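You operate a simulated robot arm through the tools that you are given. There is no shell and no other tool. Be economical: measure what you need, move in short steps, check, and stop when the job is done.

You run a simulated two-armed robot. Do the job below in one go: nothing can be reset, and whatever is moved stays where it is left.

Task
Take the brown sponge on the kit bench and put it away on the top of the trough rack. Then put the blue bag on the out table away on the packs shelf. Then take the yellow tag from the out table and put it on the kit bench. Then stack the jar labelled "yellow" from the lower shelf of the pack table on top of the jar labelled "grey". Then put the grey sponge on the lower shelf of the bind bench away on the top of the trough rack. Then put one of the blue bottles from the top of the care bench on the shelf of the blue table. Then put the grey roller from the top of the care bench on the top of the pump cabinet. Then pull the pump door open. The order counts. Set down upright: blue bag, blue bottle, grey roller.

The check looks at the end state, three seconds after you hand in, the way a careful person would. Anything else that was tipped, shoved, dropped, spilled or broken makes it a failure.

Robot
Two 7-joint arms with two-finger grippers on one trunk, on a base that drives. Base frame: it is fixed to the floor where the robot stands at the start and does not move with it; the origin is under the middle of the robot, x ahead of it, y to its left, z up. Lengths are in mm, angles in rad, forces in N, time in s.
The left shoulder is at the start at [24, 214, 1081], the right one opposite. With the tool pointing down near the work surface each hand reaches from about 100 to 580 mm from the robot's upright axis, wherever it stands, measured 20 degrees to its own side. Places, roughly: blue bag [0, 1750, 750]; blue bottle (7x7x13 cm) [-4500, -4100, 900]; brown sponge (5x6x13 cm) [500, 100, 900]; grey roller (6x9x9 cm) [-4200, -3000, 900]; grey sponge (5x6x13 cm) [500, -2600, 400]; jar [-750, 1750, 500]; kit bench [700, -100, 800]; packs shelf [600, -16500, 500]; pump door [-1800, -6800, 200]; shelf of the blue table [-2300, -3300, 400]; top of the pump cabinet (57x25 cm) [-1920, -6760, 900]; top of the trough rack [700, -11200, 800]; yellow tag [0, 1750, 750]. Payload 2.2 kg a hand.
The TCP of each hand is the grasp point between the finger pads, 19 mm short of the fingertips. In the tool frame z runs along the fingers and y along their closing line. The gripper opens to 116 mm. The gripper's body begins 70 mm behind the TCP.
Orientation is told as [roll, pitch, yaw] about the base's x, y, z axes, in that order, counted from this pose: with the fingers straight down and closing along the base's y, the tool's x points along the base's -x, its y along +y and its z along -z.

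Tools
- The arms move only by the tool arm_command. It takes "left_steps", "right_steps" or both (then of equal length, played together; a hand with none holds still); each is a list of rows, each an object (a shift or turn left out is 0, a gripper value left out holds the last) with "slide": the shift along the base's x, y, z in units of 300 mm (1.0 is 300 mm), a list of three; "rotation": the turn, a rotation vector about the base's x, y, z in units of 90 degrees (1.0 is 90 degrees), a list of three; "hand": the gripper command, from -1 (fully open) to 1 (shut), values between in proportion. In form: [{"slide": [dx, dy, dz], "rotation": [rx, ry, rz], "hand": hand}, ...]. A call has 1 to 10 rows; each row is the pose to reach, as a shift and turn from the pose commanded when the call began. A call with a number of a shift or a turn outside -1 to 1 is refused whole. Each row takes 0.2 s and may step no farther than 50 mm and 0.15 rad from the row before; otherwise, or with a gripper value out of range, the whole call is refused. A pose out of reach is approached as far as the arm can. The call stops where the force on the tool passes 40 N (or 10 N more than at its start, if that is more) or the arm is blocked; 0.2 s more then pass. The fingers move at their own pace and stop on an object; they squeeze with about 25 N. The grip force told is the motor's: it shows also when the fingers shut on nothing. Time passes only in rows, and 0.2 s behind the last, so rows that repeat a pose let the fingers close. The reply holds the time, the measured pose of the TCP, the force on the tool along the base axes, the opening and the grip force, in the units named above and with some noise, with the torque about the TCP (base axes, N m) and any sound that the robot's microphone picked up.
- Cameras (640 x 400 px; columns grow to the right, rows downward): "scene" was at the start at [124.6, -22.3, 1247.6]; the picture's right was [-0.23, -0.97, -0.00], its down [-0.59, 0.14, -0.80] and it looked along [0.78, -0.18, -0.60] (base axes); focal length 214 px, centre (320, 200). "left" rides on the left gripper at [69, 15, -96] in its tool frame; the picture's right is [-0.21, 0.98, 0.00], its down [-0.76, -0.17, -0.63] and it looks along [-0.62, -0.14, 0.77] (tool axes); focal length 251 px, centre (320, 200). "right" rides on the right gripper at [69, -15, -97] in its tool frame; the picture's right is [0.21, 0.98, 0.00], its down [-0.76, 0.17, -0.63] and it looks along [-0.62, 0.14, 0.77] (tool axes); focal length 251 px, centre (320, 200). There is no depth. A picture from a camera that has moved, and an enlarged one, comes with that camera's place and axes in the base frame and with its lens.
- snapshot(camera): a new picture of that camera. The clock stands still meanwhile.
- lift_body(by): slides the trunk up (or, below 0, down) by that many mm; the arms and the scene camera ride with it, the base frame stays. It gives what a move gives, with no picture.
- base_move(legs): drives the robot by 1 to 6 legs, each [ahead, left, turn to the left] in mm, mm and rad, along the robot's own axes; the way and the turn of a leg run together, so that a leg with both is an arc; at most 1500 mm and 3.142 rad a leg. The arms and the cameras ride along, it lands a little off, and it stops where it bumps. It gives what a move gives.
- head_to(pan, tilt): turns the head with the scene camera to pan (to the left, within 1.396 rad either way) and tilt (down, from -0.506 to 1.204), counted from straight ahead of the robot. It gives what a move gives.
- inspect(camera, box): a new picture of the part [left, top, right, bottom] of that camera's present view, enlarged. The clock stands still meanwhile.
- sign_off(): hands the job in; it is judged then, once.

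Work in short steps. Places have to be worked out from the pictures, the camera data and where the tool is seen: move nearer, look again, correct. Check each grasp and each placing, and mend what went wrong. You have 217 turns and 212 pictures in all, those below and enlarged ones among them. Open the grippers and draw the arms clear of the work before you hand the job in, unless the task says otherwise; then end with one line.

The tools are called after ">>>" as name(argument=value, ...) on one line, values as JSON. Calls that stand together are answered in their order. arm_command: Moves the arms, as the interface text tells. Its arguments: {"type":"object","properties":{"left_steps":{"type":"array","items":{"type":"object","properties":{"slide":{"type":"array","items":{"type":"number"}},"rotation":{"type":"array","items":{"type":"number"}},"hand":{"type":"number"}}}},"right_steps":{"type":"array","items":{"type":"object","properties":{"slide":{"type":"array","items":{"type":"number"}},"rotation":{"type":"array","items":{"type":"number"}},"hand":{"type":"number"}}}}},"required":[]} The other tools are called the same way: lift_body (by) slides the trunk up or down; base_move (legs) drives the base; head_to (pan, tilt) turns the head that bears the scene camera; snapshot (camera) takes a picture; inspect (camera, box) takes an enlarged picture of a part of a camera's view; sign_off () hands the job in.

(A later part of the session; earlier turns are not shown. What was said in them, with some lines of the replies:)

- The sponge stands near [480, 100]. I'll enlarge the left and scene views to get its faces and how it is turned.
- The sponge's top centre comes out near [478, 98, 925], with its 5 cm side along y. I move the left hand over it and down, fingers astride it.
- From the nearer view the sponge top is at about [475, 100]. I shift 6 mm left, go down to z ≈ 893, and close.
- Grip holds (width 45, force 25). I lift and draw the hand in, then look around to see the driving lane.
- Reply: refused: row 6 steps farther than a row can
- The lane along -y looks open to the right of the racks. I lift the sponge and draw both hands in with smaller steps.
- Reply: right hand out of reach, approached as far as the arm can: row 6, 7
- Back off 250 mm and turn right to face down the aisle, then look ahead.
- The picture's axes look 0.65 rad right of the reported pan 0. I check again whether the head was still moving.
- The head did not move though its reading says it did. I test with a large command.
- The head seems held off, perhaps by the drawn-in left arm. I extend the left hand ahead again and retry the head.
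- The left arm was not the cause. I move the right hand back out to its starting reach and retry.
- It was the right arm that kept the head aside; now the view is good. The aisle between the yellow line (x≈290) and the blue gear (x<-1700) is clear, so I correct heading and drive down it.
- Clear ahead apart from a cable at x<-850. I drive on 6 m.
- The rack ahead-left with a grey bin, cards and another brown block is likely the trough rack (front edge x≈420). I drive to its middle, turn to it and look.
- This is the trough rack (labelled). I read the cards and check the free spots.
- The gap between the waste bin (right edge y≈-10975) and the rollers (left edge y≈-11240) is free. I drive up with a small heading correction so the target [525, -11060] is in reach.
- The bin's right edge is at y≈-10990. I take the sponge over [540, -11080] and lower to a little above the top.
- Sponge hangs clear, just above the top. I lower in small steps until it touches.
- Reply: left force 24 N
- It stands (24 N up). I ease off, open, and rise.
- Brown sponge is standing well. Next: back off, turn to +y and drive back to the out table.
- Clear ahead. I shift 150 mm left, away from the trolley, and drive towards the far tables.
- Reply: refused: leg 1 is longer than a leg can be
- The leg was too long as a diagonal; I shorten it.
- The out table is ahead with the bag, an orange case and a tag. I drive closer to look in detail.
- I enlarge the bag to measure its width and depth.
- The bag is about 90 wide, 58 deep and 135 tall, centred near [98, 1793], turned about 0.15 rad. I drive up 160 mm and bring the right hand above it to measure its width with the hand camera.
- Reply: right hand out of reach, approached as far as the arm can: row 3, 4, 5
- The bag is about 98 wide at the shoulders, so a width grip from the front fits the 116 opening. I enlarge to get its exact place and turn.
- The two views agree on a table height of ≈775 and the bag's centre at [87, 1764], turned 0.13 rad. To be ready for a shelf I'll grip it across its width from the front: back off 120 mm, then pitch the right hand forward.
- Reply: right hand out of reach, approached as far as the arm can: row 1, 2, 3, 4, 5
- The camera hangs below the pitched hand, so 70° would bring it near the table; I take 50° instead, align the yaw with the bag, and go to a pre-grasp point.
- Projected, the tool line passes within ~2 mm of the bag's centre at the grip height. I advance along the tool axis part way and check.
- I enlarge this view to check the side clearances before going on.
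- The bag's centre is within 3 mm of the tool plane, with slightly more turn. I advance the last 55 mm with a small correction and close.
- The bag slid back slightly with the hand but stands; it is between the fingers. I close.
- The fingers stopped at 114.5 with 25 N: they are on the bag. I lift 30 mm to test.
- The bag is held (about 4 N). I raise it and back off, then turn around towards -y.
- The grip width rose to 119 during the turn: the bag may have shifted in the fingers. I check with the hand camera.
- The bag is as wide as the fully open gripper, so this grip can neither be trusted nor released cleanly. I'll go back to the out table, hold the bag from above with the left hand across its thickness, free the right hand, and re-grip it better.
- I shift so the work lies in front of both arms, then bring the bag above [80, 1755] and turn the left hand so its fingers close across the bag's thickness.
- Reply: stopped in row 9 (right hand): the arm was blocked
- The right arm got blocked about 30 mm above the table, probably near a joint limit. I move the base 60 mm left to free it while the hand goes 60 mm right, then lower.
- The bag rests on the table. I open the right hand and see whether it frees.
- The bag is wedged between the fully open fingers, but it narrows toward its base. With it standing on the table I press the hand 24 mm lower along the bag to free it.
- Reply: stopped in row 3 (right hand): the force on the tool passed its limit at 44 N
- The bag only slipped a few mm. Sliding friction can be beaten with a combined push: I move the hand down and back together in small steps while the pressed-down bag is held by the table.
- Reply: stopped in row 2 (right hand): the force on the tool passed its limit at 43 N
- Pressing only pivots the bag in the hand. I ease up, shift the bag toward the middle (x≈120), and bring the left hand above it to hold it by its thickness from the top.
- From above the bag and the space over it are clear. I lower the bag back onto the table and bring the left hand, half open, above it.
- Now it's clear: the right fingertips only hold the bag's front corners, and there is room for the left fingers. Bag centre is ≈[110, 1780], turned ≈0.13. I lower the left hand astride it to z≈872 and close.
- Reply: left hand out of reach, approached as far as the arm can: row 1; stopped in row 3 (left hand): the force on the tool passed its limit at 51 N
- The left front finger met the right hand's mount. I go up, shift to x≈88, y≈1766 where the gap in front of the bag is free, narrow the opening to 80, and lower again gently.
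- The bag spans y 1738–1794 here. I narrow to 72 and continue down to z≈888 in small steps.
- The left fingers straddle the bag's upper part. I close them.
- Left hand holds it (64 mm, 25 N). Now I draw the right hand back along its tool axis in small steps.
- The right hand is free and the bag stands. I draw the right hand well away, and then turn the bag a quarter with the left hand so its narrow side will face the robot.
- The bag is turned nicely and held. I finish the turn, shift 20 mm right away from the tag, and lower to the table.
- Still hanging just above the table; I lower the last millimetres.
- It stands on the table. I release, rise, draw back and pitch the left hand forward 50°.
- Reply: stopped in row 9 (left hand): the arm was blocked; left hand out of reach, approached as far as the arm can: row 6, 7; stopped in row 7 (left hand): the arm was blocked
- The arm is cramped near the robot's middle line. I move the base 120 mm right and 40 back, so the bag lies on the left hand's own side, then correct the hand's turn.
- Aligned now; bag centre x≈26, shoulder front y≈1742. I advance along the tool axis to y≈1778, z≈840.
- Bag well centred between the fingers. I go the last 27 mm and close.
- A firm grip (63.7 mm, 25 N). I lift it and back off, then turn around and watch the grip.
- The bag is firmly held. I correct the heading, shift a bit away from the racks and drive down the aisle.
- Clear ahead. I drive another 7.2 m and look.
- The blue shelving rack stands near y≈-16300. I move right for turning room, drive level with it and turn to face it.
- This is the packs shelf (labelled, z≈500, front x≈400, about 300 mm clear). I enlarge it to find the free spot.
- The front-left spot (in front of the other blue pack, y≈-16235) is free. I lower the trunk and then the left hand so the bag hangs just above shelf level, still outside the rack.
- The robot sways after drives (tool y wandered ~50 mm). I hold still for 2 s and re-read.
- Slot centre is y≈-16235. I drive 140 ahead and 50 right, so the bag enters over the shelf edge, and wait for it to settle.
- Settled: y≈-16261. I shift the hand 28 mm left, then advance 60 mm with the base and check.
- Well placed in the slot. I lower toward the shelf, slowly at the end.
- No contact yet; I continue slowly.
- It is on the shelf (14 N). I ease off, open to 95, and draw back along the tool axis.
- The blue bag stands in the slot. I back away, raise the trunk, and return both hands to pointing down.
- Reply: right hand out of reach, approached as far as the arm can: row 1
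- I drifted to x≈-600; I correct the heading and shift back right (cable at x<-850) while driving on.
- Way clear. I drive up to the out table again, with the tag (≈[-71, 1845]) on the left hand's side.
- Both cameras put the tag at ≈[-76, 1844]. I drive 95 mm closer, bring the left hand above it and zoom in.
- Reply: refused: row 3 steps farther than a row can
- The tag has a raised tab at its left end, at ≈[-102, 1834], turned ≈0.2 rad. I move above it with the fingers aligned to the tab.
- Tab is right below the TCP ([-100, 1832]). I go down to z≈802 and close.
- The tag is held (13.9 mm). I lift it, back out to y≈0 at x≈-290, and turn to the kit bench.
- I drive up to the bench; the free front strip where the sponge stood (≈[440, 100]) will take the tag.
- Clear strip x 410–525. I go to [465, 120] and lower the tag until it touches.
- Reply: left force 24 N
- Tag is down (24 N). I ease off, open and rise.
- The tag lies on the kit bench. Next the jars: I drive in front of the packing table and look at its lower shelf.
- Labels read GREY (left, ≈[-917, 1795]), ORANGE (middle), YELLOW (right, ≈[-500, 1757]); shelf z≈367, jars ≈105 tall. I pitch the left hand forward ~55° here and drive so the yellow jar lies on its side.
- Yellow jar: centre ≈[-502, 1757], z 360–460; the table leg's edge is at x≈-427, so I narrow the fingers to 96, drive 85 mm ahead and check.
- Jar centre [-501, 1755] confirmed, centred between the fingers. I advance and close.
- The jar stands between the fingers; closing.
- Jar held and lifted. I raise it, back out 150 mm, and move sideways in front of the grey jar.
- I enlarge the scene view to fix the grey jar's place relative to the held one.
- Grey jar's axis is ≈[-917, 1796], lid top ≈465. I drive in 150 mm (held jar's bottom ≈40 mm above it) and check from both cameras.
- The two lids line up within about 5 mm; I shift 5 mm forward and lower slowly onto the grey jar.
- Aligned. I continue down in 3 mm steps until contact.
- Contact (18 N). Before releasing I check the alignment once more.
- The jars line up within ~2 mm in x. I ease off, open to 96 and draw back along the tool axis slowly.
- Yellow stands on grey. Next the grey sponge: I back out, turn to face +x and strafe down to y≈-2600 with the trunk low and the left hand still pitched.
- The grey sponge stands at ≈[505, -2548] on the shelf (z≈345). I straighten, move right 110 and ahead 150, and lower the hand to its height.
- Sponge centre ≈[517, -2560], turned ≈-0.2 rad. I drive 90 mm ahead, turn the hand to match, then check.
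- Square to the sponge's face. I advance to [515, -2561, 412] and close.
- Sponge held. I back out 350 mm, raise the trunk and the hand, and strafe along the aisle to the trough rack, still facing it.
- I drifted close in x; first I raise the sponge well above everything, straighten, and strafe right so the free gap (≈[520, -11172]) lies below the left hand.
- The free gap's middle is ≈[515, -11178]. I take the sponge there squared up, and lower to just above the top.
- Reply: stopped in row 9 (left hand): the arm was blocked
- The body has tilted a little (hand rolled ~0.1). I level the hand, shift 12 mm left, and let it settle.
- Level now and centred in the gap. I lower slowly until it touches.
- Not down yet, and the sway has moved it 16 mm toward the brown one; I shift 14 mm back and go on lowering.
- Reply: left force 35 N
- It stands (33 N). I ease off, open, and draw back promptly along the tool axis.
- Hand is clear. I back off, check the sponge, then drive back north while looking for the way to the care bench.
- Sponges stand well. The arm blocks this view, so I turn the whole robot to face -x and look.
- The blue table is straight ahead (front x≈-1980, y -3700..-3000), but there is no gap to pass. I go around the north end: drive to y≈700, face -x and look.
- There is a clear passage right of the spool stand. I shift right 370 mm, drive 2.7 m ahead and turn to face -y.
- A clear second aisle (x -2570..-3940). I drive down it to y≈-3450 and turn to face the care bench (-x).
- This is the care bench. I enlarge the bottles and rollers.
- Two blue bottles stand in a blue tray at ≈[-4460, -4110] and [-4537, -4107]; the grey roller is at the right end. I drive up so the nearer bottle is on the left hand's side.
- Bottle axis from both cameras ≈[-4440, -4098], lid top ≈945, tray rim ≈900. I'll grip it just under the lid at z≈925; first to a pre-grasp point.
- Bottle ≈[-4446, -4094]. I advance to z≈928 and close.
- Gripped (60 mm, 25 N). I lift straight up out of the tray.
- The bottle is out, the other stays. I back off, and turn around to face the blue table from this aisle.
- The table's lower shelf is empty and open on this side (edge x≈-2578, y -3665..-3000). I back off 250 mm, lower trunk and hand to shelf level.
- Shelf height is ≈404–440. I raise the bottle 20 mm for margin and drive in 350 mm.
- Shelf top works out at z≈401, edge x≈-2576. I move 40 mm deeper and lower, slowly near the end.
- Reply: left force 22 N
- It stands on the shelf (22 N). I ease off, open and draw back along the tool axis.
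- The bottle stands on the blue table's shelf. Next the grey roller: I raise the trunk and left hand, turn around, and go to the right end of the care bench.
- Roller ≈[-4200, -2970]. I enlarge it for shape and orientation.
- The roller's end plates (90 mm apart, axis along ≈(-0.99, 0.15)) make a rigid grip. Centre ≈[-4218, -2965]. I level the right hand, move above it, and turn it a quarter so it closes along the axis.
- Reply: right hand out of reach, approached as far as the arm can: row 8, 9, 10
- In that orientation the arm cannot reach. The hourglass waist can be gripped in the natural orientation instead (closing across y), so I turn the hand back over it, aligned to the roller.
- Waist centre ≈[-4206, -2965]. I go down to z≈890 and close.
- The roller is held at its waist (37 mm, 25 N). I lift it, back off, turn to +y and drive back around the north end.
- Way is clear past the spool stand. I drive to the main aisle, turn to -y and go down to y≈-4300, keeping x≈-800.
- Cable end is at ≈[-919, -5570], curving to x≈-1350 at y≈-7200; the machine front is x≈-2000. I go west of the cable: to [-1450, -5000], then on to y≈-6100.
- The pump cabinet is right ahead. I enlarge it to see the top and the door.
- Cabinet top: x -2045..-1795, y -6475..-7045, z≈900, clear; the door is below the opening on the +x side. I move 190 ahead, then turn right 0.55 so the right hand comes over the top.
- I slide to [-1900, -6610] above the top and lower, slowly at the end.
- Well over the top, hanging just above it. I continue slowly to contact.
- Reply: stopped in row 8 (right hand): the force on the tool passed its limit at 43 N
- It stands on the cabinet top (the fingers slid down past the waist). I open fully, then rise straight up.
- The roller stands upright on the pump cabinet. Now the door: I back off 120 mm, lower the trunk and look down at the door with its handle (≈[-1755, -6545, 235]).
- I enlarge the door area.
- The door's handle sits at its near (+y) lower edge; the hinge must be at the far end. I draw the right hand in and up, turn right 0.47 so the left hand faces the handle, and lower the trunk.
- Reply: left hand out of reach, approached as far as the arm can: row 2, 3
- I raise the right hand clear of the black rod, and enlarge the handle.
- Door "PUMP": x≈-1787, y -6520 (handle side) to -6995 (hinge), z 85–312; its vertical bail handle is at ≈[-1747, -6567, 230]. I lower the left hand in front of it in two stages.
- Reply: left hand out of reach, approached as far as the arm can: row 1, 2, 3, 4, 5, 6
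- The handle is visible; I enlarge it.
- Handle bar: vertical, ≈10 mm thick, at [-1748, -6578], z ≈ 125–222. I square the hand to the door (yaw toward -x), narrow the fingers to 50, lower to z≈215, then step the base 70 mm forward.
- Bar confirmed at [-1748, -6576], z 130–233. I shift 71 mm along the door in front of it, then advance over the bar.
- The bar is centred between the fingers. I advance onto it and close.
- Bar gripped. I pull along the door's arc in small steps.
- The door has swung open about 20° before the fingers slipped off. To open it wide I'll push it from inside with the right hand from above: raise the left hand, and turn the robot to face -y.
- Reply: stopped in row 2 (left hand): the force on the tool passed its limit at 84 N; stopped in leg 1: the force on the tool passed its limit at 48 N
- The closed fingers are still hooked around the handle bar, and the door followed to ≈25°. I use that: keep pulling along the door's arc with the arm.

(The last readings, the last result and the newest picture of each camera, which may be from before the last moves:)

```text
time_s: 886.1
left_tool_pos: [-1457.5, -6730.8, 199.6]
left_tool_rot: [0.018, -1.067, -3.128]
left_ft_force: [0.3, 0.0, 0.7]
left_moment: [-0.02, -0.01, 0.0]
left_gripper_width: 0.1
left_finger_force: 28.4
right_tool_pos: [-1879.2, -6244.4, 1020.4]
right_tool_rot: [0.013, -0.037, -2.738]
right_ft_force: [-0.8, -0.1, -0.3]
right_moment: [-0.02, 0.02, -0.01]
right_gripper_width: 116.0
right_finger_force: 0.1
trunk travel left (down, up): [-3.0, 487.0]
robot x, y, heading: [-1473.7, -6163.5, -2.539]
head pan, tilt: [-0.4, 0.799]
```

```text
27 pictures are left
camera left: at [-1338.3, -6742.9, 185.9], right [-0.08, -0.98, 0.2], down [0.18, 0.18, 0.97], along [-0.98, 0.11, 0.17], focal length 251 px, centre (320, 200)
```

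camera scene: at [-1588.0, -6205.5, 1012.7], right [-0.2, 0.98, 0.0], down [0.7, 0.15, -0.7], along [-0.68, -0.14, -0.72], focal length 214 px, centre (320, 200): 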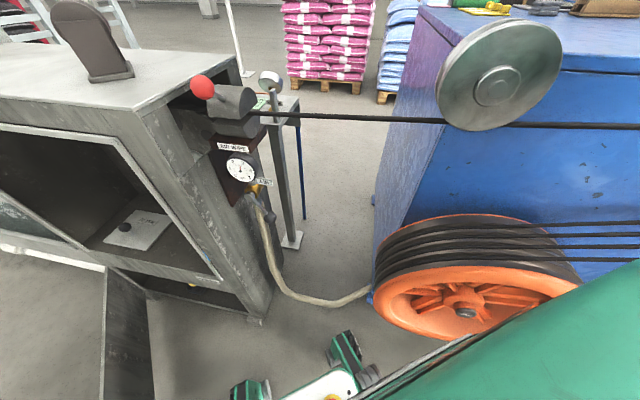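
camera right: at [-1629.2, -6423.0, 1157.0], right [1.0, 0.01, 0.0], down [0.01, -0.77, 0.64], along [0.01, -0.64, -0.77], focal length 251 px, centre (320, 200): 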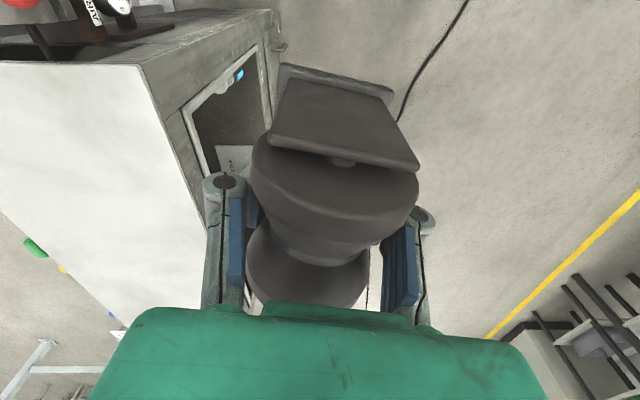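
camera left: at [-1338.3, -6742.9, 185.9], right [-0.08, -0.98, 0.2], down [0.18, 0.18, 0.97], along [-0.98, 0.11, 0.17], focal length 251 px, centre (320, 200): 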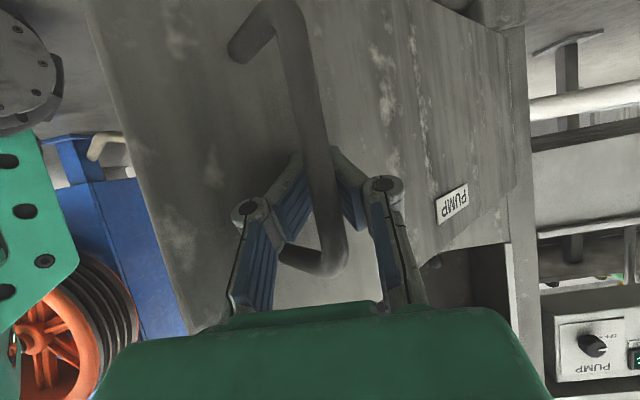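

Open to ≈50° now and the bar is still hooked. I keep pulling along the arc as far as the arm reaches.

>>> arm_command(left_steps=[{"slide": [0.04, -0.058, 0]}, {"slide": [0.08, -0.117, 0]}, {"slide": [0.117, -0.18, 0]}, {"slide": [0.15, -0.237, 0]}, {"slide": [0.18, -0.3, 0]}, {"slide": [0.207, -0.363, 0]}, {"slide": [0.23, -0.43, 0]}, {"slide": [0.253, -0.497, 0]}])

>>> snapshot(camera="left")

```text
time_s: 887.9
left_tool_pos: [-1388.7, -6844.4, 205.5]
left_tool_rot: [0.004, -1.05, -3.121]
left_ft_force: [-7.1, -3.4, -24.4]
left_moment: [-0.24, 0.2, 0.13]
left_gripper_width: 0.3
left_finger_force: 28.4
left hand out of reach, approached as far as the arm can: row 6, 7, 8
right_tool_pos: [-1877.2, -6243.8, 1022.1]
right_tool_rot: [0.015, -0.039, -2.739]
right_ft_force: [-0.1, -0.1, -0.6]
right_moment: [0.01, 0.01, 0.01]
right_gripper_width: 116.1
right_finger_force: 0.0
trunk travel left (down, up): [-3.0, 487.0]
robot x, y, heading: [-1472.3, -6166.1, -2.537]
head pan, tilt: [-0.4, 0.799]
stopped in row 8 (left hand): the force on the tool passed its limit at 58 N (the readings are from after the stop); the commanded pose is now the measured one
```

```text
26 pictures are left
camera left: at [-1270.8, -6857.6, 193.7], right [-0.08, -0.98, 0.19], down [0.17, 0.17, 0.97], along [-0.98, 0.11, 0.15], focal length 251 px, centre (320, 200)
```

left: 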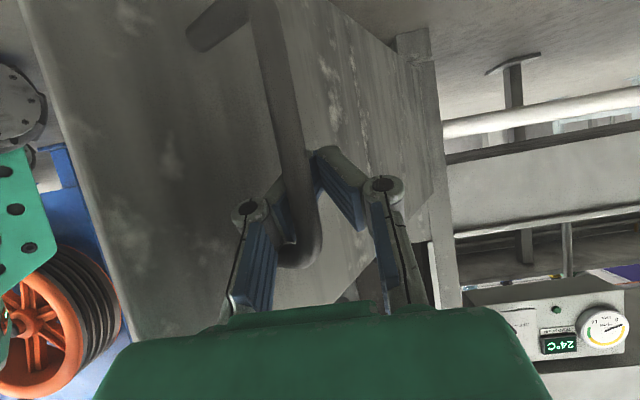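

The door is at ≈64°. I relieve the upward force, then step the base slightly along the arc for a few more degrees.

>>> arm_command(left_steps=[{"slide": [0, 0, -0.02]}, {"slide": [0, 0, -0.04]}])

>>> base_move(legs=[[12, 47, 0]])

>>> snapshot(camera="left")

```text
time_s: 888.5
left_tool_pos: [-1390.7, -6844.3, 205.9]
left_tool_rot: [0.008, -1.055, -3.124]
left_ft_force: [-4.0, -1.7, -9.3]
left_moment: [-0.14, 0.09, 0.05]
left_gripper_width: 0.2
left_finger_force: 28.6
left hand out of reach, approached as far as the arm can: row 1, 2
right_tool_pos: [-1878.1, -6240.7, 1021.6]
right_tool_rot: [0.016, -0.037, -2.738]
right_ft_force: [0.3, -0.4, -0.9]
right_moment: [-0.01, -0.01, 0.01]
right_gripper_width: 116.1
right_finger_force: 0.0
trunk travel left (down, up): [-3.0, 487.0]
robot x, y, heading: [-1475.0, -6167.6, -2.534]
head pan, tilt: [-0.4, 0.799]
```

```text
time_s: 889.2
left_tool_pos: [-1389.8, -6844.4, 206.5]
left_tool_rot: [0.023, -1.041, -3.14]
left_ft_force: [-3.4, -0.3, -14.3]
left_moment: [-0.26, 0.12, 0.05]
left_gripper_width: 0.0
left_finger_force: 28.8
right_tool_pos: [-1881.5, -6235.0, 1020.7]
right_tool_rot: [0.031, -0.039, -2.743]
right_ft_force: [-0.5, 0.0, 0.3]
right_moment: [0.01, -0.04, 0.02]
right_gripper_width: 116.1
right_finger_force: 0.0
trunk travel left (down, up): [-3.0, 487.0]
robot x, y, heading: [-1472.3, -6170.3, -2.54]
head pan, tilt: [-0.4, 0.799]
stopped in leg 1: the force on the tool passed its limit at 48 N (the readings are from after the stop); the commanded pose is now the measured one
```

```text
25 pictures are left
camera left: at [-1271.2, -6857.6, 195.0], right [-0.09, -0.98, 0.2], down [0.16, 0.18, 0.97], along [-0.98, 0.12, 0.14], focal length 251 px, centre (320, 200)
```

left: 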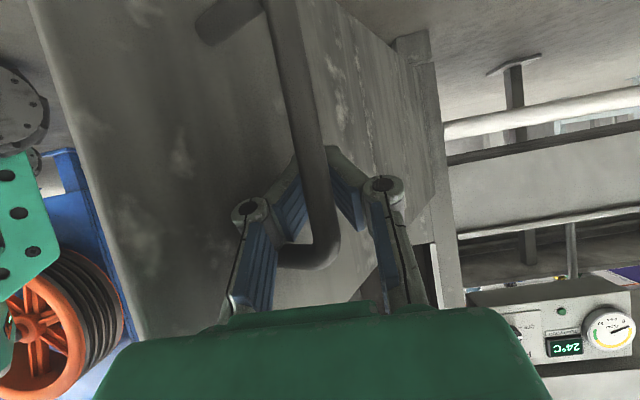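

It resists further; ≈63° is well open. I open the fingers and withdraw from the handle.

>>> arm_command(left_steps=[{"slide": [0, 0, 0], "hand": 0.14}, {"slide": [0, 0, 0]}, {"slide": [0.06, 0.0, 0]}, {"slide": [0.14, 0.0, 0]}, {"slide": [0.22, 0.03, 0.03]}])

>>> snapshot(camera="left")

```text
time_s: 890.4
left_tool_pos: [-1320.5, -6839.9, 211.6]
left_tool_rot: [0.017, -1.048, -3.135]
left_ft_force: [0.5, 0.2, 0.0]
left_moment: [0.0, 0.04, -0.01]
left_gripper_width: 49.9
left_finger_force: 0.1
left hand out of reach, approached as far as the arm can: row 3, 4
right_tool_pos: [-1875.8, -6241.5, 1023.5]
right_tool_rot: [0.024, -0.043, -2.74]
right_ft_force: [0.7, 0.4, -0.3]
right_moment: [0.01, 0.02, 0.01]
right_gripper_width: 116.1
right_finger_force: 0.1
trunk travel left (down, up): [-3.0, 487.0]
robot x, y, heading: [-1469.8, -6170.8, -2.54]
head pan, tilt: [-0.4, 0.799]
```

```text
24 pictures are left
camera left: at [-1202.2, -6852.6, 201.4], right [-0.09, -0.98, 0.19], down [0.17, 0.18, 0.97], along [-0.98, 0.12, 0.15], focal length 251 px, centre (320, 200)
```

left: 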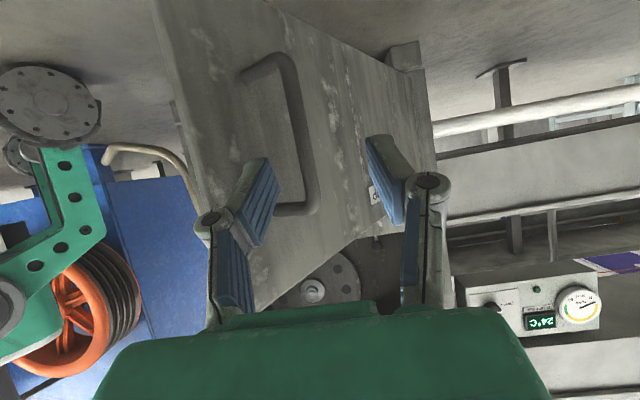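

Clear of the handle. I raise the left hand away, open it, and check the door with the scene camera.

>>> arm_command(left_steps=[{"slide": [0.02, 0.02, 0.14]}, {"slide": [0.02, 0.04, 0.28]}, {"slide": [0.02, 0.06, 0.42]}, {"slide": [0.02, 0.08, 0.56]}, {"slide": [0.0, 0.1, 0.7]}, {"slide": [0.0, 0.12, 0.84]}, {"slide": [0.0, 0.15, 0.98], "hand": -1}])

>>> head_to(pan=0.3, tilt=0.8)

>>> snapshot(camera="scene")

```text
time_s: 892.0
left_tool_pos: [-1229.0, -6961.8, 395.4]
left_tool_rot: [0.013, -1.048, -3.134]
left_ft_force: [-0.5, -0.2, 0.2]
left_moment: [0.02, 0.02, 0.0]
left_gripper_width: 116.0
left_finger_force: 0.1
left hand out of reach, approached as far as the arm can: row 1, 2, 3, 4, 5, 6, 7
right_tool_pos: [-1877.5, -6240.9, 1021.6]
right_tool_rot: [0.027, -0.04, -2.74]
right_ft_force: [-0.1, 0.2, -0.5]
right_moment: [0.0, -0.01, 0.0]
right_gripper_width: 116.2
right_finger_force: 0.1
trunk travel left (down, up): [-3.0, 487.0]
robot x, y, heading: [-1470.7, -6169.1, -2.543]
head pan, tilt: [-0.4, 0.799]
```

```text
time_s: 893.1
left_tool_pos: [-1229.4, -6961.8, 394.5]
left_tool_rot: [0.015, -1.048, -3.134]
left_ft_force: [-0.4, 0.7, -0.3]
left_moment: [-0.02, 0.02, -0.01]
left_gripper_width: 115.8
left_finger_force: 0.1
right_tool_pos: [-1877.1, -6240.0, 1021.1]
right_tool_rot: [0.024, -0.041, -2.741]
right_ft_force: [0.5, 0.2, 0.6]
right_moment: [0.01, 0.02, -0.02]
right_gripper_width: 116.0
right_finger_force: 0.0
trunk travel left (down, up): [-3.0, 487.0]
robot x, y, heading: [-1467.0, -6167.7, -2.543]
head pan, tilt: [0.3, 0.799]
```

```text
23 pictures are left
camera scene: at [-1555.2, -6259.7, 1012.6], right [-0.78, 0.62, 0.0], down [0.45, 0.56, -0.69], along [-0.43, -0.54, -0.72], focal length 214 px, centre (320, 200)
```

scene: 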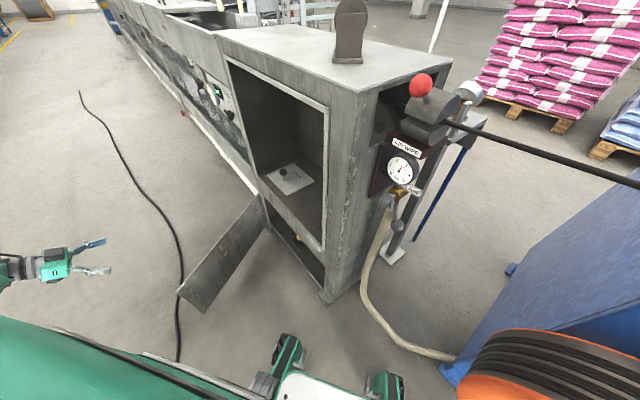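

The pump door stands clearly open, the roller is upright on top, the arms are clear and the grippers open. I hand the job in.

>>> sign_off()

```text
The job is handed in.
```

All eight steps are done in the order given, and the job is handed in. The pump door stands about 60° open; it resisted opening further.
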